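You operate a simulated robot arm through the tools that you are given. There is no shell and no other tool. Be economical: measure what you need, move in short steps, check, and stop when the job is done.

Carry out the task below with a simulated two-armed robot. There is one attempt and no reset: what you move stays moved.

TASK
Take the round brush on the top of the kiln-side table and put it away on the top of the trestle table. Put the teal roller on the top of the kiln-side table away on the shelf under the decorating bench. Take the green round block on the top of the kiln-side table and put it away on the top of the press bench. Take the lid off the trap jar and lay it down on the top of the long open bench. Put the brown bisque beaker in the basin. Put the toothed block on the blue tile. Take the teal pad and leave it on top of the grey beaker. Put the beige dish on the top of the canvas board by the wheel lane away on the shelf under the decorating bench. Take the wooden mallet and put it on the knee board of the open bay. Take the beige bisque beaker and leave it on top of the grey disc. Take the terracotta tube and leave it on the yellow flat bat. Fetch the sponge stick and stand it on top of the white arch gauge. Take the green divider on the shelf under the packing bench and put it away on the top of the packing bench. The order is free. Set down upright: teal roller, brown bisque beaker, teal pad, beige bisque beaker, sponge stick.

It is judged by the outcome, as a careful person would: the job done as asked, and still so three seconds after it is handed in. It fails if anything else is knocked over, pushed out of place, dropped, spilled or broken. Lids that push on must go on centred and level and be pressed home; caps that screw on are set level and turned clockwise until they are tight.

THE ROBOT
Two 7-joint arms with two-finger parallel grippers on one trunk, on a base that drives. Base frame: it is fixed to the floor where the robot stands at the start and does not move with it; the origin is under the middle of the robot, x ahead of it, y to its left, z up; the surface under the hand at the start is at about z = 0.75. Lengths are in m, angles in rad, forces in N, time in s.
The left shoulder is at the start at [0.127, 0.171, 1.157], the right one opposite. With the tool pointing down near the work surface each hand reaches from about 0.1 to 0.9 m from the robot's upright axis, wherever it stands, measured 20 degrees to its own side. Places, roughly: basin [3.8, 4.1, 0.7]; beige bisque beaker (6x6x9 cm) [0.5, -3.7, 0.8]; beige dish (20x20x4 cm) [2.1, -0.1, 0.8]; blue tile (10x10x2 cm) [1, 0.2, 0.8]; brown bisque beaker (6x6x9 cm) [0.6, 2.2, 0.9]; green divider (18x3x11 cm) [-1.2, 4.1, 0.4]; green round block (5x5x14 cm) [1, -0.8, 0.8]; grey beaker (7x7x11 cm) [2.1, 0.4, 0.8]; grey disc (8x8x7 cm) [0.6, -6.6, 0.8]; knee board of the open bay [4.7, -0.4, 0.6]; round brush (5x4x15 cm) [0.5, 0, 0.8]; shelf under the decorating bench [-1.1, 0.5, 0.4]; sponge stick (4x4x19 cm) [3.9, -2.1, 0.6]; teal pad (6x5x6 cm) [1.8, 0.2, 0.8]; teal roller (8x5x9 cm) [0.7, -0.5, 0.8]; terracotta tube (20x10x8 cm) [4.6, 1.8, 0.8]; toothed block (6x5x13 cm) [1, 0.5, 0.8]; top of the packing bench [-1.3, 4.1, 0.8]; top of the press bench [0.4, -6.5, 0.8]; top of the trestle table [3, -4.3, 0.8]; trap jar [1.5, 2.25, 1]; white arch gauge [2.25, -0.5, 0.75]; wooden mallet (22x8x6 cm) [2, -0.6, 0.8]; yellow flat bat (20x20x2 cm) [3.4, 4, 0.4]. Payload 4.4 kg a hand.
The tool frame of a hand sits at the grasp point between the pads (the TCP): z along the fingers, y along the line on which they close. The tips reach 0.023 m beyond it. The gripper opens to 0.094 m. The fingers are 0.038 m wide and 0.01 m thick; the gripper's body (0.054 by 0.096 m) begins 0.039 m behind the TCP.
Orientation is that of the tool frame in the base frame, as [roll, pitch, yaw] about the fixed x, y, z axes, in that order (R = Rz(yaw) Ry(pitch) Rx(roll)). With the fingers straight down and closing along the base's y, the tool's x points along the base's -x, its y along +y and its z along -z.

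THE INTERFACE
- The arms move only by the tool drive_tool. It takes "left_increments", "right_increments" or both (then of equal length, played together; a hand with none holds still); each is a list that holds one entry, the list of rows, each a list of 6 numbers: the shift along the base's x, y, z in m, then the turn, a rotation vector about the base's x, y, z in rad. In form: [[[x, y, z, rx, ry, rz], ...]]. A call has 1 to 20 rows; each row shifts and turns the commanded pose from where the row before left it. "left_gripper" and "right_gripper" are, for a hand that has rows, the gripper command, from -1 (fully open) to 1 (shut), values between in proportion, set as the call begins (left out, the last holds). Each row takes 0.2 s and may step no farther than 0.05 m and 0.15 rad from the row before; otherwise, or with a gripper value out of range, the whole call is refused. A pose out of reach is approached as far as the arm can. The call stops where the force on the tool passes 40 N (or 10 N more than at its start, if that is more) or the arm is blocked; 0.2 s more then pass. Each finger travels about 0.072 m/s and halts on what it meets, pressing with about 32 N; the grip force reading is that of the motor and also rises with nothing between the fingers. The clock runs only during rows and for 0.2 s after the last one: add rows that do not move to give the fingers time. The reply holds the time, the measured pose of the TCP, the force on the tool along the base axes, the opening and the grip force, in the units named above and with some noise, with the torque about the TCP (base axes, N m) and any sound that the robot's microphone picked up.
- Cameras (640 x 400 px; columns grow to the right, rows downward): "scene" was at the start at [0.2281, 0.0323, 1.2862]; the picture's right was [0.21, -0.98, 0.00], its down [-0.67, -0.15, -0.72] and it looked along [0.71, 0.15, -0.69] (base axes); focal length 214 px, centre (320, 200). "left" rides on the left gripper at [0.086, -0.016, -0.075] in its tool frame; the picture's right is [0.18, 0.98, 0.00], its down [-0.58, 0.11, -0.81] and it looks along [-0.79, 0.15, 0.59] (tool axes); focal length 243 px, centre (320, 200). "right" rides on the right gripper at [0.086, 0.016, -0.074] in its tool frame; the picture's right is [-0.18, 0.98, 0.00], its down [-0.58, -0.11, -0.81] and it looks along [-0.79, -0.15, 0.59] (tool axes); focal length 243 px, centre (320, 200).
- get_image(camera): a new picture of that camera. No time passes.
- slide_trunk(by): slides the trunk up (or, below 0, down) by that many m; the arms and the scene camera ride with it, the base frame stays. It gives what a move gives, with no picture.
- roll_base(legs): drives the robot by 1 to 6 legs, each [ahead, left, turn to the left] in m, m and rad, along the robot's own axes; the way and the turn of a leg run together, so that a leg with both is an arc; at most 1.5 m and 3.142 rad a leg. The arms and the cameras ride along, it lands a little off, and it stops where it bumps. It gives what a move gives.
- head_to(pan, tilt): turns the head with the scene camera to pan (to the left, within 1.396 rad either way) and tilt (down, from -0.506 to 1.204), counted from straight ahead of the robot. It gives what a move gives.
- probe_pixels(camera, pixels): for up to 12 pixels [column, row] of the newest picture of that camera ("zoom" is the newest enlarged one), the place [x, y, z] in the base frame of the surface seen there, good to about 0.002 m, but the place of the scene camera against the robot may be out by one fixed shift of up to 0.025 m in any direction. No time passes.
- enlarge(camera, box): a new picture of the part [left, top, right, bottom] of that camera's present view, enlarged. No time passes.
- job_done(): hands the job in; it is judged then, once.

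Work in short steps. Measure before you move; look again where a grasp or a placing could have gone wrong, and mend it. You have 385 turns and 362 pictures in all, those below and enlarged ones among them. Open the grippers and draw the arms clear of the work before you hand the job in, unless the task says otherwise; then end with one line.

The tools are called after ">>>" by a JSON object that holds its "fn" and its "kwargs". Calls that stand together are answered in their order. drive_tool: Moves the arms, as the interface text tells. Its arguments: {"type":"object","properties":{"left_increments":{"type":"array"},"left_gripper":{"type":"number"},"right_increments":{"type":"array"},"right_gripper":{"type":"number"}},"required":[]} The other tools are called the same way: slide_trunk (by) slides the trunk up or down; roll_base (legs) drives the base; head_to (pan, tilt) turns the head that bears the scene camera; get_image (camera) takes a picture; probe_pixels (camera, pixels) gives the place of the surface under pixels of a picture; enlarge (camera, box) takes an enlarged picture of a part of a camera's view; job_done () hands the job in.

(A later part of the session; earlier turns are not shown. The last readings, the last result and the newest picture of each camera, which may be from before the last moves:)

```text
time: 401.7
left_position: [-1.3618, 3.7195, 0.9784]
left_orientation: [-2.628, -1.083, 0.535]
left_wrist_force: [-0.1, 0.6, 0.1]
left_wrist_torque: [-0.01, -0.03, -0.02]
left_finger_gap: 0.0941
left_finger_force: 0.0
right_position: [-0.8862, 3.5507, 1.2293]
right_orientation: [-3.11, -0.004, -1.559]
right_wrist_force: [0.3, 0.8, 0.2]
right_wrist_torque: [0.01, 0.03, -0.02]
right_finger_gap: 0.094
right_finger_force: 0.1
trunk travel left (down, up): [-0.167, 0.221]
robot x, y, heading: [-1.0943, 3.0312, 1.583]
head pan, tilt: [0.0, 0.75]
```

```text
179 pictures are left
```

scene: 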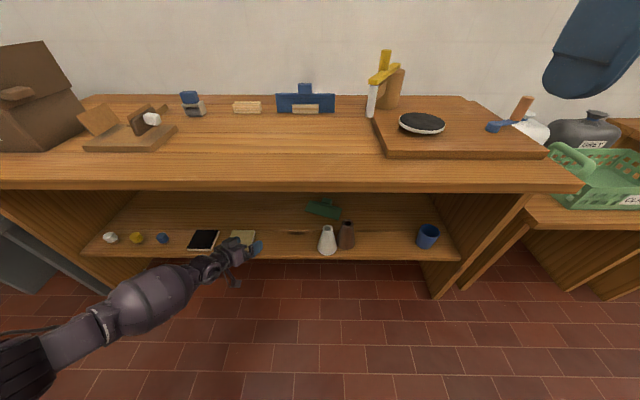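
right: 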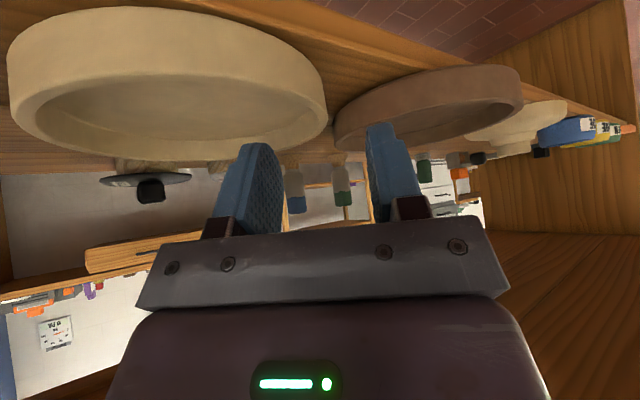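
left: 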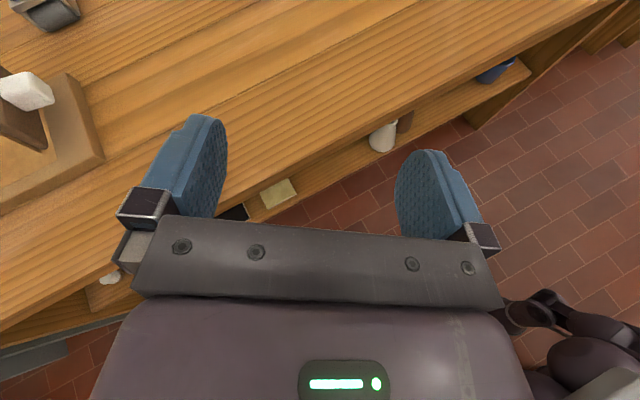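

The hand rolls fully: the camera is now on top. I level it with two more small rows, then repeat the lowering.

>>> {"fn": "drive_tool", "kwargs": {"left_increments": [[[0, 0, 0.04, -0.0528, -0.105, 0.0523], [0, 0, 0.04, -0.0528, -0.105, 0.0523], [0, 0, 0, 0, 0, 0]]]}}

>>> {"fn": "slide_trunk", "kwargs": {"by": -0.16}}

>>> {"fn": "drive_tool", "kwargs": {"left_increments": [[[0, 0, -0.045, 0, 0, 0], [0, 0, -0.045, 0, 0, 0], [0, 0, -0.045, 0, 0, 0], [0, 0, -0.045, 0, 0, 0], [0, 0, -0.045, 0, 0, 0], [0, 0, -0.045, 0, 0, 0], [0, 0, -0.045, 0, 0, 0], [0, 0, 0, 0, 0, 0]]]}}

>>> {"fn": "get_image", "kwargs": {"camera": "left"}}

```text
time: 402.5
left_position: [-1.3627, 3.7184, 1.0609]
left_orientation: [3.136, -1.15, 1.106]
left_wrist_force: [0.1, 0.0, -0.3]
left_wrist_torque: [0.0, -0.03, -0.02]
left_finger_gap: 0.0942
left_finger_force: 0.1
right_position: [-0.8874, 3.5507, 1.2289]
right_orientation: [-3.11, -0.003, -1.56]
right_wrist_force: [-0.8, -0.7, -0.9]
right_wrist_torque: [-0.01, 0.03, 0.0]
right_finger_gap: 0.094
right_finger_force: 0.0
trunk travel left (down, up): [-0.167, 0.221]
robot x, y, heading: [-1.0908, 3.0327, 1.585]
head pan, tilt: [0.0, 0.75]
```

```text
time: 404.3
left_position: [-1.3615, 3.719, 0.9003]
left_orientation: [-3.138, -1.154, 1.1]
left_wrist_force: [-0.2, -0.3, 0.7]
left_wrist_torque: [0.0, 0.0, -0.01]
left_finger_gap: 0.094
left_finger_force: 0.1
right_position: [-0.887, 3.5489, 1.07]
right_orientation: [-3.112, 0.001, -1.56]
right_wrist_force: [0.2, -0.7, 0.4]
right_wrist_torque: [-0.04, -0.01, 0.01]
right_finger_gap: 0.094
right_finger_force: 0.0
trunk travel left (down, up): [-0.007, 0.381]
robot x, y, heading: [-1.0892, 3.0314, 1.584]
head pan, tilt: [0.0, 0.75]
```

```text
time: 406.1
left_position: [-1.3609, 3.7179, 0.5835]
left_orientation: [3.141, -1.152, 1.102]
left_wrist_force: [-0.5, -0.8, -0.2]
left_wrist_torque: [-0.02, -0.02, -0.01]
left_finger_gap: 0.0938
left_finger_force: 0.0
right_position: [-0.8871, 3.5489, 1.0699]
right_orientation: [-3.11, -0.001, -1.558]
right_wrist_force: [0.2, -0.2, -0.5]
right_wrist_torque: [-0.03, 0.02, 0.0]
right_finger_gap: 0.094
right_finger_force: 0.0
trunk travel left (down, up): [-0.007, 0.381]
robot x, y, heading: [-1.0882, 3.0338, 1.583]
head pan, tilt: [0.0, 0.75]
```

```text
178 pictures are left
```

left: 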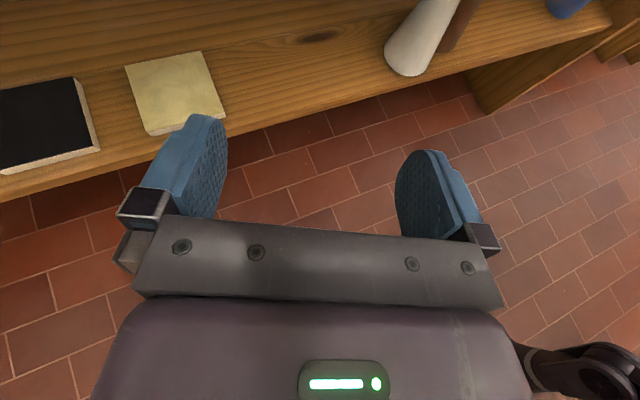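

Camera-up works here. I stretch in again along x≈-1.35 and then roll the base ahead.

>>> {"fn": "drive_tool", "kwargs": {"left_increments": [[[0, 0.04, -0.014, 0, 0, 0], [0, 0.04, -0.014, 0, 0, 0], [0, 0.04, -0.014, 0, 0, 0], [0, 0.04, -0.014, 0, 0, 0], [0, 0.04, -0.014, 0, 0, 0], [0, 0.03, -0.014, 0, 0, 0], [0, 0, 0, 0, 0, 0]]]}}

>>> {"fn": "roll_base", "kwargs": {"legs": [[0.15, 0, 0]]}}

>>> {"fn": "get_image", "kwargs": {"camera": "left"}}

>>> {"fn": "get_image", "kwargs": {"camera": "scene"}}

```text
time: 407.7
left_position: [-1.3612, 3.9466, 0.5015]
left_orientation: [-3.141, -1.151, 1.102]
left_wrist_force: [0.0, 0.2, -1.0]
left_wrist_torque: [0.01, 0.02, -0.02]
left_finger_gap: 0.094
left_finger_force: 0.1
right_position: [-0.888, 3.5503, 1.0695]
right_orientation: [-3.111, -0.001, -1.559]
right_wrist_force: [-0.4, -0.6, 0.0]
right_wrist_torque: [-0.02, -0.05, 0.01]
right_finger_gap: 0.0939
right_finger_force: 0.0
trunk travel left (down, up): [-0.007, 0.381]
robot x, y, heading: [-1.0916, 3.035, 1.584]
head pan, tilt: [0.0, 0.75]
```

```text
time: 409.1
left_position: [-1.3618, 4.0961, 0.4998]
left_orientation: [3.139, -1.15, 1.101]
left_wrist_force: [0.7, -0.6, -0.3]
left_wrist_torque: [0.02, 0.01, -0.02]
left_finger_gap: 0.0941
left_finger_force: 0.0
right_position: [-0.8888, 3.6994, 1.0698]
right_orientation: [-3.11, -0.003, -1.56]
right_wrist_force: [0.0, 1.1, 0.2]
right_wrist_torque: [-0.02, -0.03, -0.01]
right_finger_gap: 0.0938
right_finger_force: 0.0
trunk travel left (down, up): [-0.007, 0.381]
robot x, y, heading: [-1.0924, 3.1775, 1.579]
head pan, tilt: [0.0, 0.75]
```

```text
177 pictures are left
```

left: 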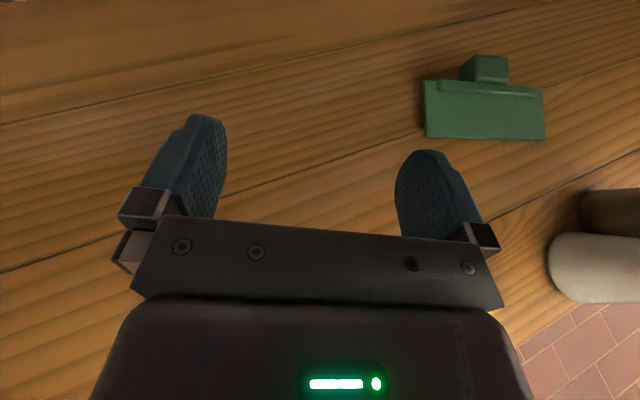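

```text
176 pictures are left
```

scene: 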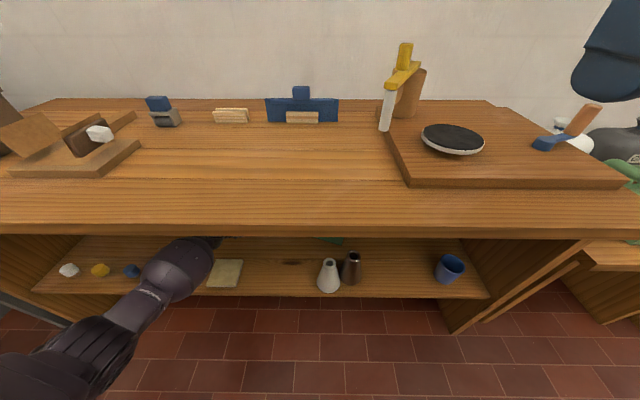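

Now a clear view from above: the divider with handle (485,68) and both bottles. I probe.

>>> {"fn": "probe_pixels", "kwargs": {"camera": "left", "pixels": [[463, 70], [508, 70], [485, 60], [485, 78], [425, 85], [543, 92], [428, 135], [543, 138], [485, 110], [555, 265], [590, 290], [600, 250]]}}

```text
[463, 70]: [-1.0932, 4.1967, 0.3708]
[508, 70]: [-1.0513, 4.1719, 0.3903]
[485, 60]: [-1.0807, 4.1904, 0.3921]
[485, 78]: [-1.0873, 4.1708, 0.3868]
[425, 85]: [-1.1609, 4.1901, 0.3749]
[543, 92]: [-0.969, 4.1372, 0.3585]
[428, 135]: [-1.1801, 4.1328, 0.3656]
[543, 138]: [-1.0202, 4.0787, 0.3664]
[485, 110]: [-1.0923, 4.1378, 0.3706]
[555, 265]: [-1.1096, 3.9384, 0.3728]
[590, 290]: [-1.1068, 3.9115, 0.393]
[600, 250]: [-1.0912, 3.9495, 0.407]
```

Handle centre ≈(-1.075,4.183). I roll 0.07 m further in at this side, then slide right above the board to the handle at z≈0.45.

>>> {"fn": "roll_base", "kwargs": {"legs": [[0.07, 0, 0]]}}

>>> {"fn": "drive_tool", "kwargs": {"left_increments": [[[0.03, 0.0, -0.02, 0, 0, 0], [0.04, 0, -0.015, 0, 0, 0], [0.04, 0, -0.01, 0, 0, 0], [0.04, 0, 0, 0, 0, 0], [0.04, 0.0, 0, 0, 0, 0], [0.03, 0.0, 0, 0, 0, 0], [0.03, 0.0, 0, 0, 0, 0], [0, 0, 0, 0, 0, 0]]]}}

>>> {"fn": "get_image", "kwargs": {"camera": "left"}}

>>> {"fn": "get_image", "kwargs": {"camera": "scene"}}

```text
time: 410.1
left_position: [-1.3632, 4.1648, 0.5004]
left_orientation: [3.141, -1.15, 1.1]
left_wrist_force: [0.5, 0.6, -1.2]
left_wrist_torque: [0.0, -0.05, -0.02]
left_finger_gap: 0.0941
left_finger_force: 0.1
right_position: [-0.8894, 3.7681, 1.0695]
right_orientation: [-3.111, -0.002, -1.56]
right_wrist_force: [-0.5, 0.7, 1.1]
right_wrist_torque: [-0.02, -0.01, 0.03]
right_finger_gap: 0.0938
right_finger_force: 0.1
trunk travel left (down, up): [-0.007, 0.381]
robot x, y, heading: [-1.0912, 3.2475, 1.584]
head pan, tilt: [0.0, 0.75]
```

```text
time: 411.9
left_position: [-1.1117, 4.165, 0.4561]
left_orientation: [3.141, -1.151, 1.101]
left_wrist_force: [0.9, -0.7, 1.1]
left_wrist_torque: [0.01, 0.02, 0.01]
left_finger_gap: 0.0941
left_finger_force: 0.0
right_position: [-0.889, 3.7677, 1.069]
right_orientation: [-3.112, -0.003, -1.56]
right_wrist_force: [-0.6, -0.4, -1.0]
right_wrist_torque: [-0.02, -0.02, -0.02]
right_finger_gap: 0.094
right_finger_force: 0.0
trunk travel left (down, up): [-0.007, 0.381]
robot x, y, heading: [-1.0941, 3.248, 1.583]
head pan, tilt: [0.0, 0.75]
```

```text
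175 pictures are left
```

left: 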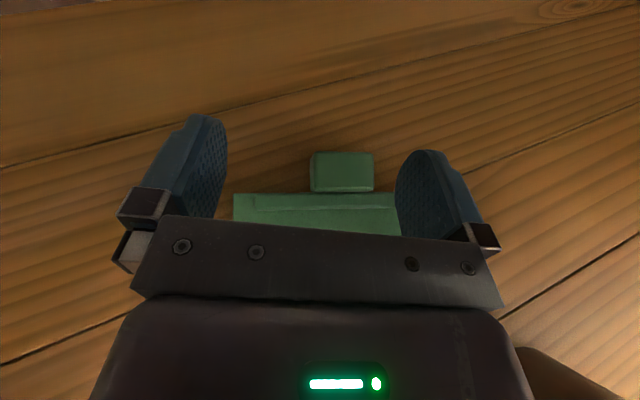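

```text
174 pictures are left
```

scene: 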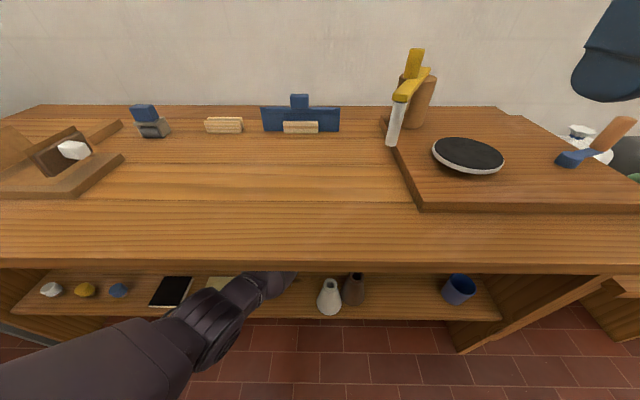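

The handle (342,172) shows between the fingers. I probe it for the final alignment.

>>> {"fn": "probe_pixels", "kwargs": {"camera": "left", "pixels": [[311, 172], [373, 170], [342, 155], [342, 188], [342, 172], [318, 200]]}}

```text
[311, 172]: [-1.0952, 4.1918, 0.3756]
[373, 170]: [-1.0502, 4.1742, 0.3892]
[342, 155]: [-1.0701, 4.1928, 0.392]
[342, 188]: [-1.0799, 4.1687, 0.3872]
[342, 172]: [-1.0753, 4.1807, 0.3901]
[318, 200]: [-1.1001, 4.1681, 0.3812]
```

I move to (-1.0735,4.178,0.398) and close on the handle.

>>> {"fn": "drive_tool", "kwargs": {"left_increments": [[[0.02, 0.007, -0.005, 0, 0, 0], [0.018, 0.007, -0.005, 0, 0, 0], [0, 0, -0.025, 0, 0, 0], [0, 0, -0.023, 0, 0, 0], [0, 0, 0, 0, 0, 0]]]}}

>>> {"fn": "get_image", "kwargs": {"camera": "left"}}

```text
time: 413.1
left_position: [-1.0849, 4.147, 0.4269]
left_orientation: [3.136, -1.15, 1.101]
left_wrist_force: [-0.2, 0.4, 0.0]
left_wrist_torque: [0.01, 0.03, 0.0]
left_finger_gap: 0.0939
left_finger_force: 0.1
left hand out of reach, approached as far as the arm can: row 2, 3, 4
right_position: [-0.8879, 3.7646, 1.0686]
right_orientation: [-3.112, -0.002, -1.56]
right_wrist_force: [0.1, -0.4, 0.1]
right_wrist_torque: [-0.03, -0.01, 0.01]
right_finger_gap: 0.0941
right_finger_force: 0.1
trunk travel left (down, up): [-0.007, 0.381]
robot x, y, heading: [-1.0969, 3.2532, 1.577]
head pan, tilt: [0.0, 0.75]
```

```text
173 pictures are left
```

left: 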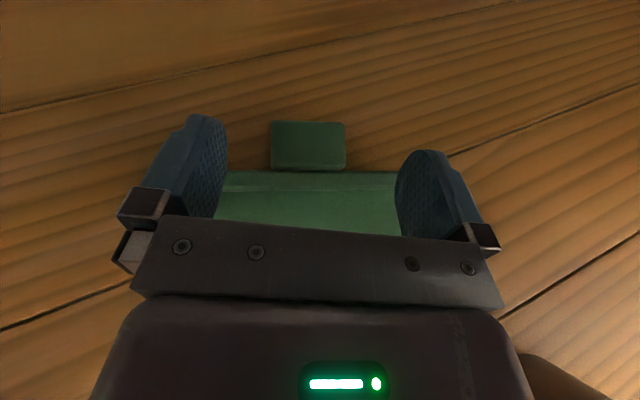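

Stretch limit again; I roll the base 0.045 m ahead, then lower.

>>> {"fn": "roll_base", "kwargs": {"legs": [[0.045, 0, 0]]}}

>>> {"fn": "drive_tool", "kwargs": {"left_increments": [[[0.006, -0.006, -0.01, 0, 0, 0], [0.006, -0.006, -0.01, 0, 0, 0], [0, 0, -0.009, 0, 0, 0], [0, 0, 0, 0, 0, 0]]]}}

>>> {"fn": "get_image", "kwargs": {"camera": "left"}}

>>> {"fn": "get_image", "kwargs": {"camera": "scene"}}

```text
time: 413.9
left_position: [-1.0844, 4.1476, 0.4076]
left_orientation: [3.109, -1.126, 1.124]
left_wrist_force: [0.1, 0.1, -1.1]
left_wrist_torque: [0.06, -0.05, -0.01]
left_finger_gap: 0.0943
left_finger_force: 0.0
right_position: [-0.8903, 3.7839, 1.0666]
right_orientation: [-3.111, -0.009, -1.557]
right_wrist_force: [-0.7, 1.2, -1.7]
right_wrist_torque: [-0.12, -0.03, -0.01]
right_finger_gap: 0.094
right_finger_force: 0.1
trunk travel left (down, up): [-0.007, 0.381]
robot x, y, heading: [-1.0916, 3.2634, 1.585]
head pan, tilt: [0.0, 0.75]
stopped in leg 1: the robot was blocked; the commanded pose is now the measured one
```

```text
time: 414.9
left_position: [-1.0699, 4.1414, 0.4139]
left_orientation: [3.112, -1.133, 1.118]
left_wrist_force: [-0.2, 0.5, 0.7]
left_wrist_torque: [0.06, -0.02, 0.0]
left_finger_gap: 0.0942
left_finger_force: 0.1
left hand out of reach, approached as far as the arm can: row 1, 2, 3
right_position: [-0.8916, 3.7797, 1.0705]
right_orientation: [-3.112, -0.002, -1.56]
right_wrist_force: [0.5, 0.4, 0.9]
right_wrist_torque: [-0.01, -0.01, -0.04]
right_finger_gap: 0.0938
right_finger_force: 0.2
trunk travel left (down, up): [-0.007, 0.381]
robot x, y, heading: [-1.096, 3.2612, 1.586]
head pan, tilt: [0.0, 0.75]
```

```text
172 pictures are left
```

left: 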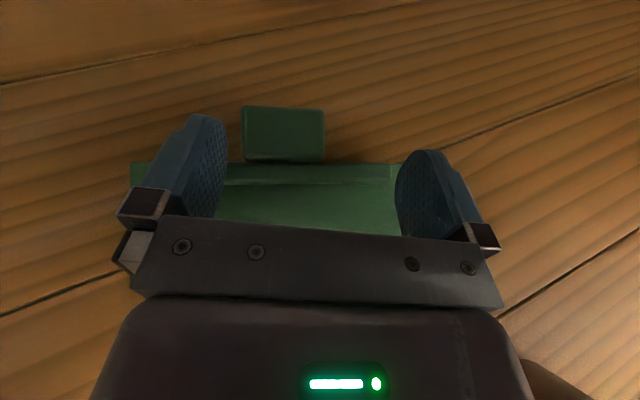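

```text
171 pictures are left
```

scene: 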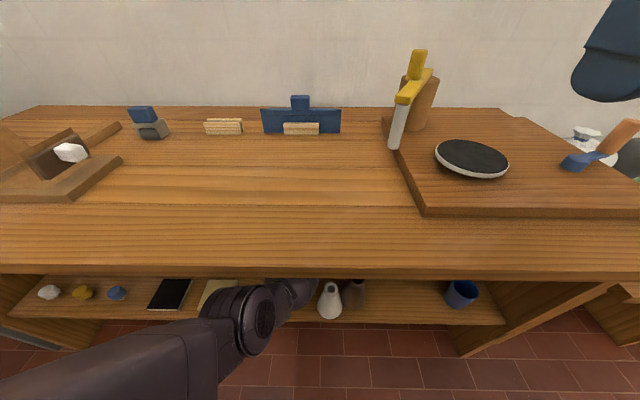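

I probe the forearm and elbow to see what touches.

>>> {"fn": "probe_pixels", "kwargs": {"camera": "scene", "pixels": [[265, 290], [240, 295], [250, 315], [290, 290], [300, 283], [200, 335], [150, 350], [330, 300], [300, 265], [356, 295]]}}

```text
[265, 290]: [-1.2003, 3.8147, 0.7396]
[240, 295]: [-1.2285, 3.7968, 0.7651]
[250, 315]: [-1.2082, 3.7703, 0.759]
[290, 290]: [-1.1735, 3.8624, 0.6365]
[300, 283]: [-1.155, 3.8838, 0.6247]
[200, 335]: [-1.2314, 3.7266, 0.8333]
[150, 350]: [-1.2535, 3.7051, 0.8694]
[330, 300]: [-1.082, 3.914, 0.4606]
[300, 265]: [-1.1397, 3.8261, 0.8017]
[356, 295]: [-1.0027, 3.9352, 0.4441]
```

The elbow is at the bench edge, so I can't reach 3 cm deeper. Instead I press the open fingertips lightly on the board and drag it ~6 cm toward me, short of the bottles.

>>> {"fn": "drive_tool", "kwargs": {"left_increments": [[[0, -0.015, 0, 0, 0, 0], [0, -0.01, -0.005, 0, 0, 0], [0, 0, -0.006, 0, 0, 0], [0, 0, -0.005, 0, 0, 0], [0, 0, 0, 0, 0, 0]]]}}

```text
time: 416.1
left_position: [-1.0711, 4.117, 0.3991]
left_orientation: [3.118, -1.136, 1.115]
left_wrist_force: [-2.4, 1.7, 10.2]
left_wrist_torque: [0.33, 0.44, 0.0]
left_finger_gap: 0.094
left_finger_force: 0.1
right_position: [-0.8916, 3.7794, 1.0708]
right_orientation: [-3.11, -0.001, -1.558]
right_wrist_force: [0.2, -0.6, 0.3]
right_wrist_torque: [-0.01, -0.02, -0.01]
right_finger_gap: 0.094
right_finger_force: 0.0
trunk travel left (down, up): [-0.007, 0.381]
robot x, y, heading: [-1.0961, 3.2612, 1.584]
head pan, tilt: [0.0, 0.75]
```

Contact with 10 N on the board. I press slightly more and pull back by 5 cm with small arm steps, a little to the left.

>>> {"fn": "drive_tool", "kwargs": {"left_increments": [[[0, 0, -0.003, 0, 0, 0], [-0.002, -0.01, 0, 0, 0, 0], [-0.002, -0.012, 0, 0, 0, 0], [-0.002, -0.012, 0, 0, 0, 0], [-0.002, -0.012, 0, 0, 0, 0], [0, 0, 0, 0, 0, 0]]]}}

>>> {"fn": "get_image", "kwargs": {"camera": "left"}}

```text
time: 417.5
left_position: [-1.0788, 4.0672, 0.394]
left_orientation: [3.114, -1.132, 1.118]
left_wrist_force: [-2.1, 2.5, 14.1]
left_wrist_torque: [0.53, 0.61, 0.04]
left_finger_gap: 0.094
left_finger_force: 0.0
right_position: [-0.8918, 3.7781, 1.0706]
right_orientation: [-3.11, -0.003, -1.556]
right_wrist_force: [1.0, 0.5, 0.2]
right_wrist_torque: [-0.01, 0.0, -0.03]
right_finger_gap: 0.094
right_finger_force: 0.1
trunk travel left (down, up): [-0.007, 0.381]
robot x, y, heading: [-1.0935, 3.2604, 1.58]
head pan, tilt: [0.0, 0.75]
```

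```text
170 pictures are left
```

left: 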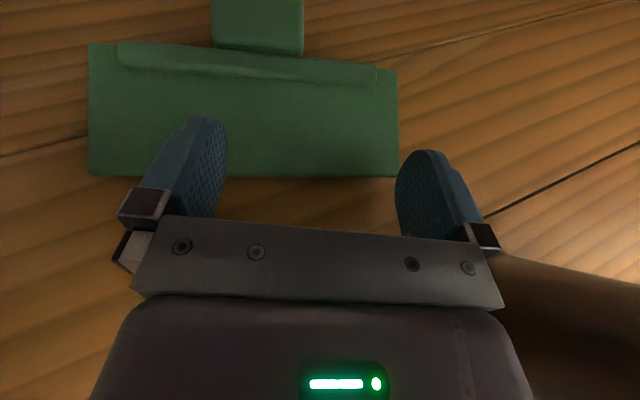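

The board slid only partly (finger slipping). I check the bottles in the scene before continuing.

>>> {"fn": "get_image", "kwargs": {"camera": "scene"}}

>>> {"fn": "enlarge", "kwargs": {"camera": "scene", "box": [240, 240, 400, 330]}}

>>> {"fn": "probe_pixels", "kwargs": {"camera": "left", "pixels": [[215, 30], [302, 40], [258, 25], [90, 170], [395, 175], [92, 50], [395, 75], [560, 300], [620, 330]]}}

```text
169 pictures are left
```

scene: 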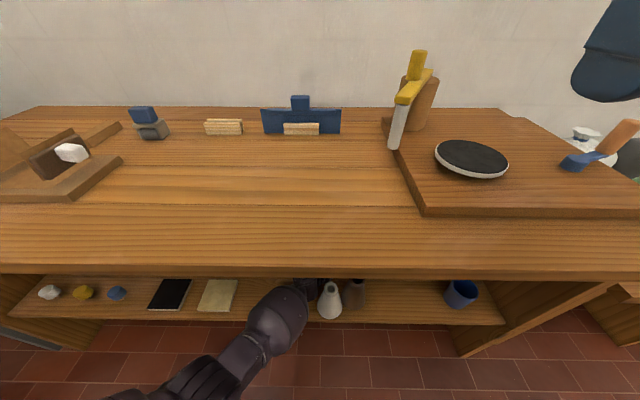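

```text
4.00 times, centred on (320, 285) of scene
```

zoom: 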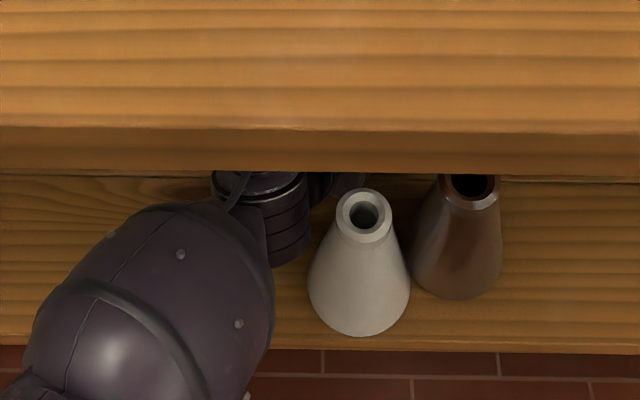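

```text
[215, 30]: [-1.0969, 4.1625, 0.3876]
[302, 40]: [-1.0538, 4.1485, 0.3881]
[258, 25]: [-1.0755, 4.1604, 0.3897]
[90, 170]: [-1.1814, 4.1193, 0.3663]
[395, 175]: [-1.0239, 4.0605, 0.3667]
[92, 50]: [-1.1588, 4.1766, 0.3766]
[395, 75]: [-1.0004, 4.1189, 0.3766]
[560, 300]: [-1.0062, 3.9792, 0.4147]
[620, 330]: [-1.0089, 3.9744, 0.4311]
```

The handle is now at y≈4.15–4.18, within finger reach. I rise, move forward to y≈4.147 and lower around the handle.

>>> {"fn": "drive_tool", "kwargs": {"left_increments": [[[0, 0, 0.012, 0, 0, 0], [0, 0, 0.012, 0, 0, 0], [0.002, 0.03, 0.004, 0, 0, 0], [0.002, 0.03, 0.0, 0, 0, 0], [0, 0.018, 0, 0, 0, 0], [0, 0.005, -0.01, 0, 0, 0], [0, 0, -0.01, 0, 0, 0], [0, 0, 0, 0, 0, 0]]]}}

>>> {"fn": "get_image", "kwargs": {"camera": "left"}}

```text
time: 419.3
left_position: [-1.0735, 4.1464, 0.4218]
left_orientation: [3.11, -1.134, 1.119]
left_wrist_force: [0.0, 0.2, 0.2]
left_wrist_torque: [-0.01, -0.01, 0.0]
left_finger_gap: 0.0943
left_finger_force: 0.2
left hand out of reach, approached as far as the arm can: row 6, 7
right_position: [-0.8906, 3.7798, 1.0693]
right_orientation: [-3.11, -0.003, -1.559]
right_wrist_force: [0.8, -0.1, 0.1]
right_wrist_torque: [0.0, 0.04, 0.01]
right_finger_gap: 0.0941
right_finger_force: 0.0
trunk travel left (down, up): [-0.007, 0.381]
robot x, y, heading: [-1.093, 3.2588, 1.583]
head pan, tilt: [0.0, 0.75]
```

```text
167 pictures are left
```

left: 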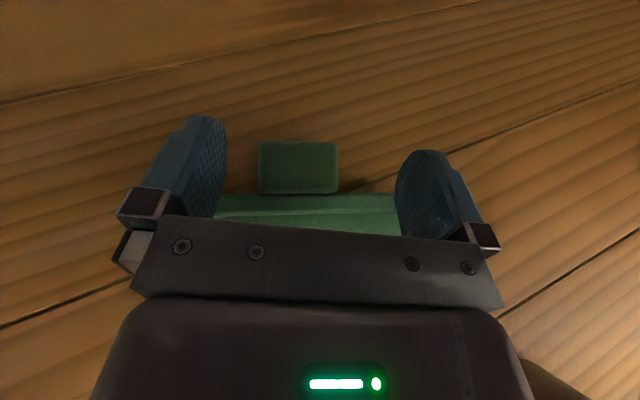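

Still 2 cm too high for a grip at this stretch. I repeat the press-and-drag with a bit more force to bring the board another 2–3 cm.

>>> {"fn": "drive_tool", "kwargs": {"left_increments": [[[0, -0.025, 0, 0, 0, 0], [0, -0.005, -0.008, 0, 0, 0], [0, 0, -0.01, 0, 0, 0], [0, 0, -0.008, 0, 0, 0], [0, 0, -0.004, 0, 0, 0], [0, 0, 0, 0, 0, 0]]]}}

>>> {"fn": "drive_tool", "kwargs": {"left_increments": [[[0, -0.008, -0.002, 0, 0, 0], [-0.001, -0.01, -0.001, 0, 0, 0], [-0.001, -0.01, 0, 0, 0, 0], [-0.001, -0.01, 0, 0, 0, 0], [0, 0, 0, 0, 0, 0]]]}}

>>> {"fn": "get_image", "kwargs": {"camera": "left"}}

```text
time: 420.7
left_position: [-1.0751, 4.1205, 0.4008]
left_orientation: [3.128, -1.145, 1.106]
left_wrist_force: [-10.0, -5.8, 37.6]
left_wrist_torque: [1.2, 1.69, 0.45]
left_finger_gap: 0.0942
left_finger_force: 0.1
right_position: [-0.8919, 3.7768, 1.0723]
right_orientation: [-3.11, 0.004, -1.558]
right_wrist_force: [-1.0, 0.0, 0.3]
right_wrist_torque: [0.02, 0.05, 0.02]
right_finger_gap: 0.094
right_finger_force: 0.1
trunk travel left (down, up): [-0.007, 0.381]
robot x, y, heading: [-1.0945, 3.2614, 1.587]
head pan, tilt: [0.0, 0.75]
```

```text
time: 421.9
left_position: [-1.0744, 4.0825, 0.3953]
left_orientation: [3.119, -1.142, 1.112]
left_wrist_force: [1.4, 8.2, 32.4]
left_wrist_torque: [1.25, 1.14, -0.23]
left_finger_gap: 0.0938
left_finger_force: 0.0
right_position: [-0.8904, 3.7765, 1.0705]
right_orientation: [-3.111, 0.001, -1.559]
right_wrist_force: [0.5, 0.9, 0.3]
right_wrist_torque: [0.02, 0.01, 0.01]
right_finger_gap: 0.0938
right_finger_force: 0.1
trunk travel left (down, up): [-0.007, 0.381]
robot x, y, heading: [-1.0915, 3.2668, 1.581]
head pan, tilt: [0.0, 0.75]
```

```text
166 pictures are left
```

left: 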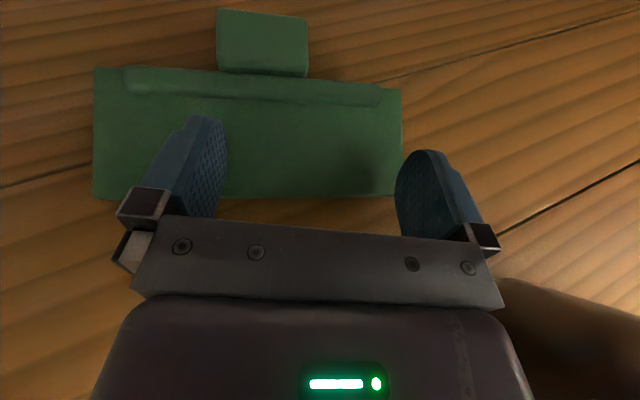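

I probe the handle again.

>>> {"fn": "probe_pixels", "kwargs": {"camera": "left", "pixels": [[220, 45], [306, 52], [262, 40], [262, 70], [98, 192], [398, 195], [262, 15], [540, 300]]}}

```text
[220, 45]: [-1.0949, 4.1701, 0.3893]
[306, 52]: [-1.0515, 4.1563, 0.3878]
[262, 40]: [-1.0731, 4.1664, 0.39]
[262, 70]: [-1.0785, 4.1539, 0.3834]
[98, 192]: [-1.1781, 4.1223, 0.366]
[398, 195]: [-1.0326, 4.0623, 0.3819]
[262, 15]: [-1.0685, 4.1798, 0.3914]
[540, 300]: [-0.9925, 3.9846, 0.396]
```

Dragging isn't effective. By lowering the trunk its last 7 mm the elbow should slip under the bench edge; I raise the hand off the board, lower the trunk, and roll 3.5 cm further.

>>> {"fn": "drive_tool", "kwargs": {"left_increments": [[[0, 0, 0.015, 0, 0, 0], [0, 0.015, 0.008, 0, 0, 0], [0, 0.015, 0.0, 0, 0, 0], [0, 0, 0, 0, 0, 0]]]}}

>>> {"fn": "slide_trunk", "kwargs": {"by": -0.007}}

>>> {"fn": "roll_base", "kwargs": {"legs": [[0.04, 0, 0]]}}

>>> {"fn": "get_image", "kwargs": {"camera": "left"}}

```text
time: 422.9
left_position: [-1.0776, 4.1079, 0.4127]
left_orientation: [3.111, -1.131, 1.119]
left_wrist_force: [0.3, -0.3, 0.5]
left_wrist_torque: [-0.03, 0.0, 0.0]
left_finger_gap: 0.0941
left_finger_force: 0.0
right_position: [-0.8913, 3.7787, 1.0694]
right_orientation: [-3.108, -0.001, -1.557]
right_wrist_force: [0.2, -0.1, 0.3]
right_wrist_torque: [-0.01, 0.03, 0.03]
right_finger_gap: 0.0938
right_finger_force: 0.1
trunk travel left (down, up): [-0.007, 0.381]
robot x, y, heading: [-1.0954, 3.2614, 1.585]
head pan, tilt: [0.0, 0.75]
```

```text
time: 423.5
left_position: [-1.0785, 4.1088, 0.4055]
left_orientation: [3.112, -1.135, 1.12]
left_wrist_force: [-0.2, -0.6, 0.3]
left_wrist_torque: [-0.02, 0.03, 0.03]
left_finger_gap: 0.0939
left_finger_force: 0.0
right_position: [-0.8908, 3.7787, 1.0629]
right_orientation: [-3.109, -0.001, -1.558]
right_wrist_force: [0.4, 0.0, 0.7]
right_wrist_torque: [0.0, -0.01, -0.01]
right_finger_gap: 0.0939
right_finger_force: 0.1
trunk travel left (down, up): [0.0, 0.388]
robot x, y, heading: [-1.0953, 3.2603, 1.585]
head pan, tilt: [0.0, 0.75]
```

```text
time: 424.4
left_position: [-1.0793, 4.1492, 0.4041]
left_orientation: [3.112, -1.131, 1.12]
left_wrist_force: [-0.7, -1.1, -0.3]
left_wrist_torque: [-0.03, 0.0, 0.0]
left_finger_gap: 0.0942
left_finger_force: 0.0
right_position: [-0.8917, 3.82, 1.0619]
right_orientation: [-3.11, -0.004, -1.558]
right_wrist_force: [-0.2, 0.3, 0.0]
right_wrist_torque: [-0.02, 0.01, 0.01]
right_finger_gap: 0.094
right_finger_force: 0.1
trunk travel left (down, up): [0.0, 0.388]
robot x, y, heading: [-1.0911, 3.2984, 1.584]
head pan, tilt: [0.0, 0.75]
```

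```text
165 pictures are left
```

left: 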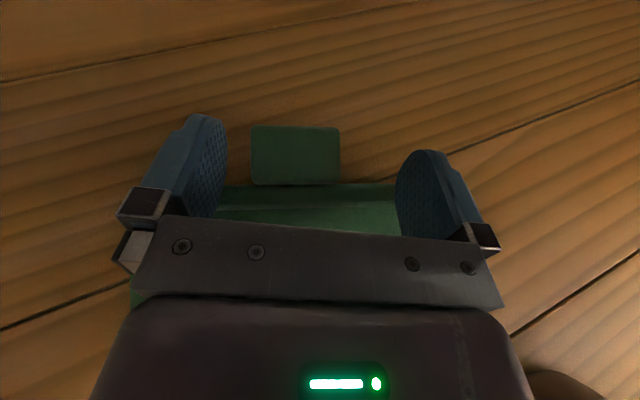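

That worked. I nudge forward 12 mm, lower 4 mm and close.

>>> {"fn": "drive_tool", "kwargs": {"left_increments": [[[0.003, 0.007, 0, 0, 0, 0], [0.003, 0.006, -0.004, 0, 0, 0], [0, 0, -0.003, 0, 0, 0], [0, 0, 0, 0, 0, 0]]]}}

>>> {"fn": "drive_tool", "kwargs": {"left_increments": [[[0, 0, 0, 0, 0, 0], [0, 0, 0, 0, 0, 0], [0, 0, 0, 0, 0, 0], [0, 0, 0, 0, 0, 0], [0, 0, 0, 0, 0, 0]]], "left_gripper": 1}}

>>> {"fn": "get_image", "kwargs": {"camera": "left"}}

```text
time: 425.4
left_position: [-1.0734, 4.1612, 0.3984]
left_orientation: [3.112, -1.133, 1.122]
left_wrist_force: [0.6, 0.1, 0.6]
left_wrist_torque: [-0.01, -0.04, 0.03]
left_finger_gap: 0.094
left_finger_force: 0.1
right_position: [-0.8914, 3.8196, 1.063]
right_orientation: [-3.111, -0.002, -1.555]
right_wrist_force: [-0.4, 0.7, -0.3]
right_wrist_torque: [-0.01, 0.01, 0.01]
right_finger_gap: 0.0943
right_finger_force: 0.0
trunk travel left (down, up): [0.0, 0.388]
robot x, y, heading: [-1.093, 3.2972, 1.59]
head pan, tilt: [0.0, 0.75]
```

```text
time: 426.6
left_position: [-1.0731, 4.1613, 0.3989]
left_orientation: [3.113, -1.132, 1.118]
left_wrist_force: [0.0, 0.8, 0.5]
left_wrist_torque: [-0.02, 0.09, -0.01]
left_finger_gap: 0.0493
left_finger_force: 31.9
right_position: [-0.8916, 3.8201, 1.0619]
right_orientation: [-3.11, -0.001, -1.556]
right_wrist_force: [0.1, -0.4, -0.6]
right_wrist_torque: [-0.01, 0.0, 0.01]
right_finger_gap: 0.094
right_finger_force: 0.0
trunk travel left (down, up): [0.0, 0.388]
robot x, y, heading: [-1.0945, 3.2981, 1.586]
head pan, tilt: [0.0, 0.75]
```

```text
164 pictures are left
```

left: 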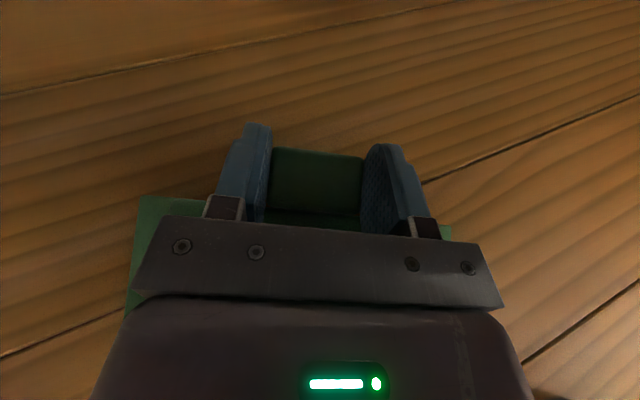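

Gripped (gap 0.049). I lift just 1 cm and slide left, away from the bottles, before pulling out.

>>> {"fn": "drive_tool", "kwargs": {"left_increments": [[[0, 0, 0.006, 0, 0, 0], [0, 0, 0.006, 0, 0, 0], [-0.03, 0, 0.0, 0, 0, 0], [-0.04, 0, 0, 0, 0, 0], [-0.04, 0, 0, 0, 0, 0], [-0.04, 0, 0, 0, 0, 0], [-0.04, 0, 0, 0, 0, 0], [-0.04, 0, 0, 0, 0, 0], [0, 0, 0, 0, 0, 0]]]}}

>>> {"fn": "get_image", "kwargs": {"camera": "left"}}

>>> {"fn": "enlarge", "kwargs": {"camera": "scene", "box": [140, 240, 400, 380]}}

```text
time: 428.6
left_position: [-1.3048, 4.1638, 0.4105]
left_orientation: [3.112, -1.133, 1.121]
left_wrist_force: [-0.2, 0.0, 0.0]
left_wrist_torque: [0.02, -0.01, 0.0]
left_finger_gap: 0.049
left_finger_force: 32.4
right_position: [-0.8913, 3.8185, 1.0628]
right_orientation: [-3.111, -0.003, -1.554]
right_wrist_force: [0.3, 0.5, -0.2]
right_wrist_torque: [0.01, -0.02, 0.03]
right_finger_gap: 0.094
right_finger_force: 0.1
trunk travel left (down, up): [0.0, 0.388]
robot x, y, heading: [-1.0941, 3.3008, 1.586]
head pan, tilt: [0.0, 0.75]
```

```text
163 pictures are left
```

left: 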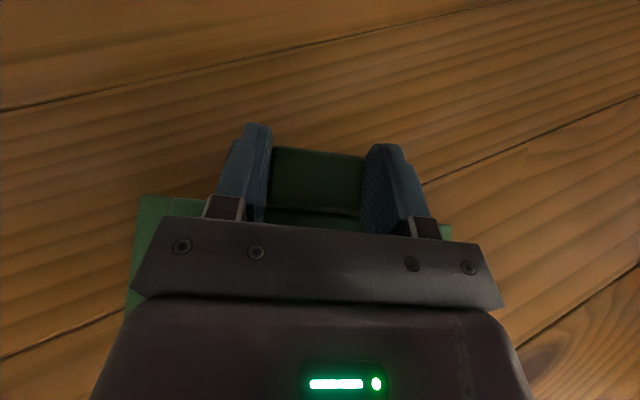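

```text
2.46 times, centred on (270, 310) of scene
```

zoom: 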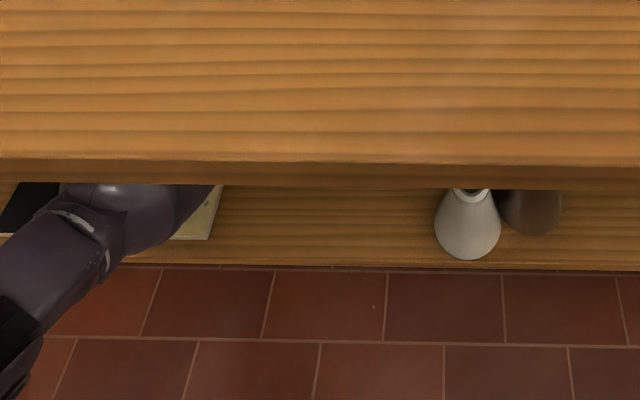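

Held. A tan tile lies in the exit path, so I back up 6 cm, then lift 4–5 cm before withdrawing further.

>>> {"fn": "roll_base", "kwargs": {"legs": [[-0.06, 0, 0]]}}

>>> {"fn": "drive_tool", "kwargs": {"left_increments": [[[0, 0, 0.015, 0, 0, 0], [0, 0, 0.015, 0, 0, 0], [0, 0, 0.015, 0, 0, 0], [0, 0, 0, 0, 0, 0]]]}}

>>> {"fn": "get_image", "kwargs": {"camera": "left"}}

```text
time: 429.5
left_position: [-1.3037, 4.1023, 0.412]
left_orientation: [3.114, -1.131, 1.119]
left_wrist_force: [-0.2, -0.4, -1.0]
left_wrist_torque: [0.0, 0.0, 0.01]
left_finger_gap: 0.0491
left_finger_force: 31.6
right_position: [-0.8909, 3.758, 1.0624]
right_orientation: [-3.11, -0.003, -1.555]
right_wrist_force: [-0.2, -0.2, 0.5]
right_wrist_torque: [-0.02, 0.0, 0.0]
right_finger_gap: 0.0939
right_finger_force: 0.0
trunk travel left (down, up): [0.0, 0.388]
robot x, y, heading: [-1.0957, 3.24, 1.584]
head pan, tilt: [0.0, 0.75]
```

```text
time: 430.5
left_position: [-1.3052, 4.1036, 0.4541]
left_orientation: [3.111, -1.132, 1.12]
left_wrist_force: [-0.3, -0.1, -0.6]
left_wrist_torque: [0.01, -0.01, -0.02]
left_finger_gap: 0.0492
left_finger_force: 32.1
right_position: [-0.8908, 3.7604, 1.0622]
right_orientation: [-3.109, -0.005, -1.558]
right_wrist_force: [0.1, 0.8, 0.3]
right_wrist_torque: [0.01, 0.02, -0.01]
right_finger_gap: 0.0937
right_finger_force: 0.0
trunk travel left (down, up): [0.0, 0.388]
robot x, y, heading: [-1.0906, 3.2445, 1.591]
head pan, tilt: [0.0, 0.75]
```

```text
161 pictures are left
```

left: 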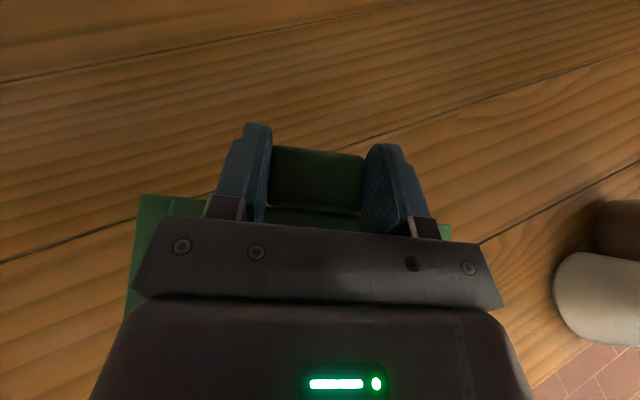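

I lift 2 cm more and back out of the bench.

>>> {"fn": "drive_tool", "kwargs": {"left_increments": [[[0, 0, 0.015, 0, 0, 0], [0, 0, 0.015, 0, 0, 0], [0, 0, 0, 0, 0, 0]]]}}

>>> {"fn": "roll_base", "kwargs": {"legs": [[-0.27, 0, 0]]}}

>>> {"fn": "drive_tool", "kwargs": {"left_increments": [[[0, -0.04, 0.01, 0, 0, 0], [0, -0.04, 0.01, 0, 0, 0], [0, -0.04, 0.01, 0, 0, 0], [0, 0, 0.04, 0, 0, 0], [0, 0, 0.04, 0, 0, 0], [0, 0, 0.04, 0, 0, 0], [0, 0, 0, 0, 0, 0]]]}}

>>> {"fn": "get_image", "kwargs": {"camera": "scene"}}

```text
time: 431.3
left_position: [-1.3034, 4.1039, 0.484]
left_orientation: [3.113, -1.133, 1.121]
left_wrist_force: [-0.6, -0.1, 0.0]
left_wrist_torque: [0.04, -0.05, 0.0]
left_finger_gap: 0.0494
left_finger_force: 32.1
right_position: [-0.8902, 3.76, 1.062]
right_orientation: [-3.11, -0.004, -1.557]
right_wrist_force: [0.4, -0.1, -0.3]
right_wrist_torque: [-0.02, 0.0, -0.02]
right_finger_gap: 0.094
right_finger_force: 0.1
trunk travel left (down, up): [0.0, 0.388]
robot x, y, heading: [-1.0926, 3.2439, 1.586]
head pan, tilt: [0.0, 0.75]
```

```text
time: 433.3
left_position: [-1.2996, 3.8315, 0.4838]
left_orientation: [3.112, -1.132, 1.119]
left_wrist_force: [-0.8, 0.7, 0.4]
left_wrist_torque: [0.04, -0.01, -0.01]
left_finger_gap: 0.0495
left_finger_force: 31.5
right_position: [-0.8857, 3.4865, 1.062]
right_orientation: [-3.11, -0.003, -1.557]
right_wrist_force: [-0.7, -0.6, 0.2]
right_wrist_torque: [0.06, -0.01, -0.01]
right_finger_gap: 0.0941
right_finger_force: 0.1
trunk travel left (down, up): [0.0, 0.388]
robot x, y, heading: [-1.0885, 2.9662, 1.586]
head pan, tilt: [0.0, 0.75]
```

```text
time: 434.9
left_position: [-1.3011, 3.7104, 0.6346]
left_orientation: [3.112, -1.13, 1.121]
left_wrist_force: [0.6, 0.5, 0.3]
left_wrist_torque: [-0.01, -0.04, 0.02]
left_finger_gap: 0.0492
left_finger_force: 31.6
right_position: [-0.8864, 3.4881, 1.062]
right_orientation: [-3.11, -0.004, -1.556]
right_wrist_force: [0.5, -0.3, 0.6]
right_wrist_torque: [0.0, 0.02, -0.03]
right_finger_gap: 0.0942
right_finger_force: 0.0
trunk travel left (down, up): [0.0, 0.388]
robot x, y, heading: [-1.089, 2.9692, 1.588]
head pan, tilt: [0.0, 0.75]
```

```text
160 pictures are left
```

scene: 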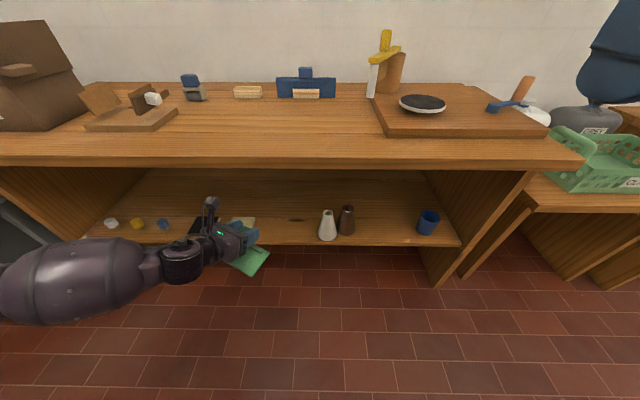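

It's out. I raise the trunk and the hand, then bring it over the free part of the bench top.

>>> {"fn": "slide_trunk", "kwargs": {"by": 0.17}}

>>> {"fn": "drive_tool", "kwargs": {"left_increments": [[[0, 0, 0.045, 0, 0, 0], [0, 0, 0.045, 0, 0, 0], [0, 0, 0.045, 0, 0, 0], [0.02, 0.04, 0, 0, 0, 0], [0.02, 0.04, 0, 0, 0, 0], [0.02, 0.04, 0, 0, 0, 0], [0.02, 0.04, 0, 0, 0, 0], [0, 0.04, 0, 0, 0, 0], [0, 0.04, 0, 0, 0, 0], [0, 0.04, 0, 0, 0, 0], [0, 0.0, 0, 0, 0, 0]]]}}

>>> {"fn": "get_image", "kwargs": {"camera": "left"}}

>>> {"fn": "get_image", "kwargs": {"camera": "scene"}}

```text
time: 436.8
left_position: [-1.3005, 3.7111, 0.8019]
left_orientation: [3.109, -1.129, 1.122]
left_wrist_force: [-0.9, -0.4, -1.4]
left_wrist_torque: [0.01, -0.04, -0.04]
left_finger_gap: 0.0494
left_finger_force: 32.1
right_position: [-0.8875, 3.488, 1.2303]
right_orientation: [-3.111, -0.005, -1.558]
right_wrist_force: [-0.1, 1.0, -0.5]
right_wrist_torque: [-0.02, -0.01, -0.01]
right_finger_gap: 0.094
right_finger_force: 0.1
trunk travel left (down, up): [-0.17, 0.218]
robot x, y, heading: [-1.0874, 2.9707, 1.589]
head pan, tilt: [0.0, 0.75]
```

```text
time: 439.2
left_position: [-1.2174, 3.955, 0.9419]
left_orientation: [3.113, -1.132, 1.116]
left_wrist_force: [0.9, 0.0, -1.0]
left_wrist_torque: [0.01, -0.01, -0.02]
left_finger_gap: 0.0496
left_finger_force: 31.9
left hand out of reach, approached as far as the arm can: row 10
right_position: [-0.8851, 3.4882, 1.2319]
right_orientation: [-3.112, -0.001, -1.56]
right_wrist_force: [0.2, 0.6, -0.2]
right_wrist_torque: [0.0, 0.05, -0.01]
right_finger_gap: 0.0939
right_finger_force: 0.0
trunk travel left (down, up): [-0.17, 0.218]
robot x, y, heading: [-1.0896, 2.966, 1.582]
head pan, tilt: [0.0, 0.75]
```

```text
159 pictures are left
```

left: 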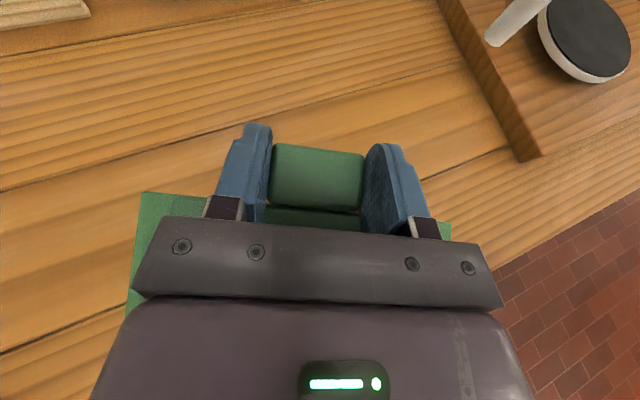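

```text
158 pictures are left
```

scene: 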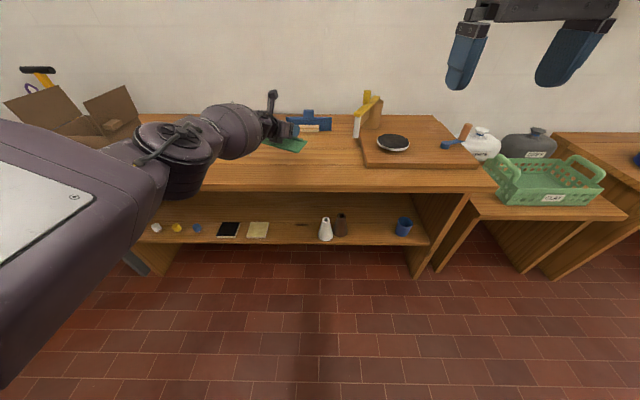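

I roll 0.12 m ahead so the whole board is over the bench, then lower it.

>>> {"fn": "roll_base", "kwargs": {"legs": [[0.12, 0, 0]]}}

>>> {"fn": "drive_tool", "kwargs": {"left_increments": [[[0, 0, -0.04, 0, 0, 0], [0, 0, -0.03, 0, 0, 0], [0, 0, -0.02, 0, 0, 0], [0, 0, -0.006, 0, 0, 0], [0, 0, -0.004, 0, 0, 0], [0, 0, 0, 0, 0, 0]]]}}

>>> {"fn": "get_image", "kwargs": {"camera": "scene"}}

```text
time: 440.4
left_position: [-1.2227, 4.073, 0.9436]
left_orientation: [3.113, -1.13, 1.12]
left_wrist_force: [-0.2, -0.2, -1.2]
left_wrist_torque: [0.03, 0.01, -0.04]
left_finger_gap: 0.0492
left_finger_force: 31.7
right_position: [-0.8883, 3.6086, 1.2329]
right_orientation: [-3.11, -0.002, -1.557]
right_wrist_force: [0.4, 0.2, 0.0]
right_wrist_torque: [-0.04, 0.04, 0.04]
right_finger_gap: 0.0939
right_finger_force: 0.1
trunk travel left (down, up): [-0.17, 0.218]
robot x, y, heading: [-1.0931, 3.0905, 1.589]
head pan, tilt: [0.0, 0.75]
```

```text
time: 441.8
left_position: [-1.2244, 4.0568, 0.8745]
left_orientation: [3.112, -1.132, 1.12]
left_wrist_force: [-0.1, 0.4, 0.1]
left_wrist_torque: [-0.02, 0.01, 0.02]
left_finger_gap: 0.0496
left_finger_force: 31.5
left hand out of reach, approached as far as the arm can: row 1, 2, 3
right_position: [-0.8885, 3.6072, 1.2328]
right_orientation: [-3.111, -0.004, -1.557]
right_wrist_force: [-1.2, 0.2, 0.4]
right_wrist_torque: [-0.01, -0.01, 0.03]
right_finger_gap: 0.0941
right_finger_force: 0.0
trunk travel left (down, up): [-0.17, 0.218]
robot x, y, heading: [-1.0893, 3.0918, 1.587]
head pan, tilt: [0.0, 0.75]
```

```text
157 pictures are left
```

scene: 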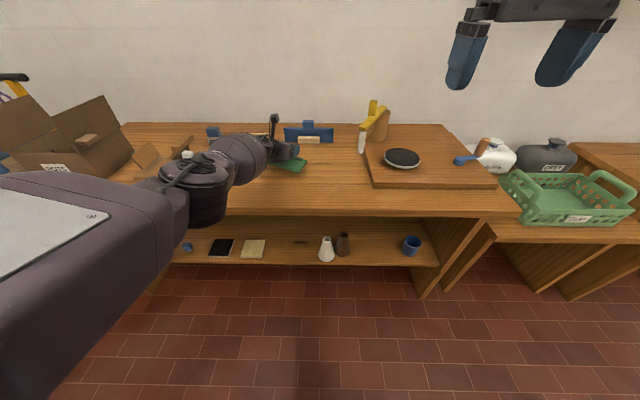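

I lower the rest with the trunk, in steps.

>>> {"fn": "slide_trunk", "kwargs": {"by": -0.03}}

>>> {"fn": "slide_trunk", "kwargs": {"by": -0.008}}

>>> {"fn": "enlarge", "kwargs": {"camera": "scene", "box": [200, 100, 400, 220]}}

```text
time: 442.3
left_position: [-1.2198, 4.0594, 0.8338]
left_orientation: [3.085, -1.109, 1.144]
left_wrist_force: [2.5, 3.4, 8.8]
left_wrist_torque: [0.19, 0.15, -0.12]
left_finger_gap: 0.0496
left_finger_force: 32.1
right_position: [-0.8879, 3.6105, 1.2086]
right_orientation: [-3.11, -0.017, -1.559]
right_wrist_force: [0.2, 0.0, 0.4]
right_wrist_torque: [-0.02, -0.03, -0.01]
right_finger_gap: 0.0939
right_finger_force: 0.2
trunk travel left (down, up): [-0.152, 0.237]
robot x, y, heading: [-1.0927, 3.0862, 1.588]
head pan, tilt: [0.0, 0.75]
stopped: the force on the tool passed its limit at 97 N (the readings are from after the stop); the commanded pose is now the measured one
```

```text
time: 442.8
left_position: [-1.2223, 4.0634, 0.8333]
left_orientation: [3.088, -1.118, 1.139]
left_wrist_force: [0.9, 7.6, 15.6]
left_wrist_torque: [0.36, 0.38, -0.19]
left_finger_gap: 0.0494
left_finger_force: 32.0
right_position: [-0.89, 3.6107, 1.2056]
right_orientation: [-3.112, -0.018, -1.555]
right_wrist_force: [-0.6, 0.3, -0.3]
right_wrist_torque: [0.0, 0.01, 0.01]
right_finger_gap: 0.094
right_finger_force: 0.1
trunk travel left (down, up): [-0.148, 0.241]
robot x, y, heading: [-1.0892, 3.0875, 1.589]
head pan, tilt: [0.0, 0.75]
stopped: the force on the tool passed its limit at 48 N (the readings are from after the stop); the commanded pose is now the measured one
```

```text
3.20 times, centred on (300, 160) of scene
```

zoom: 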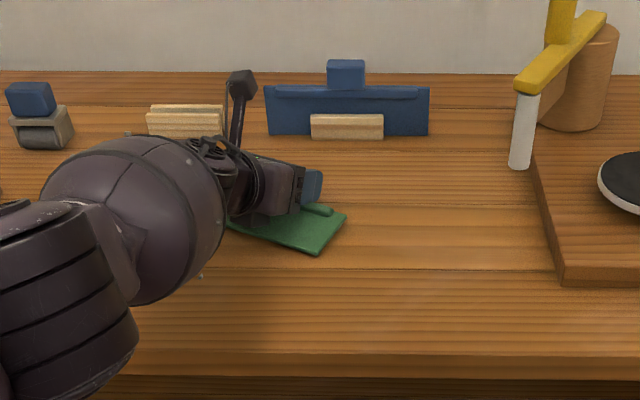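

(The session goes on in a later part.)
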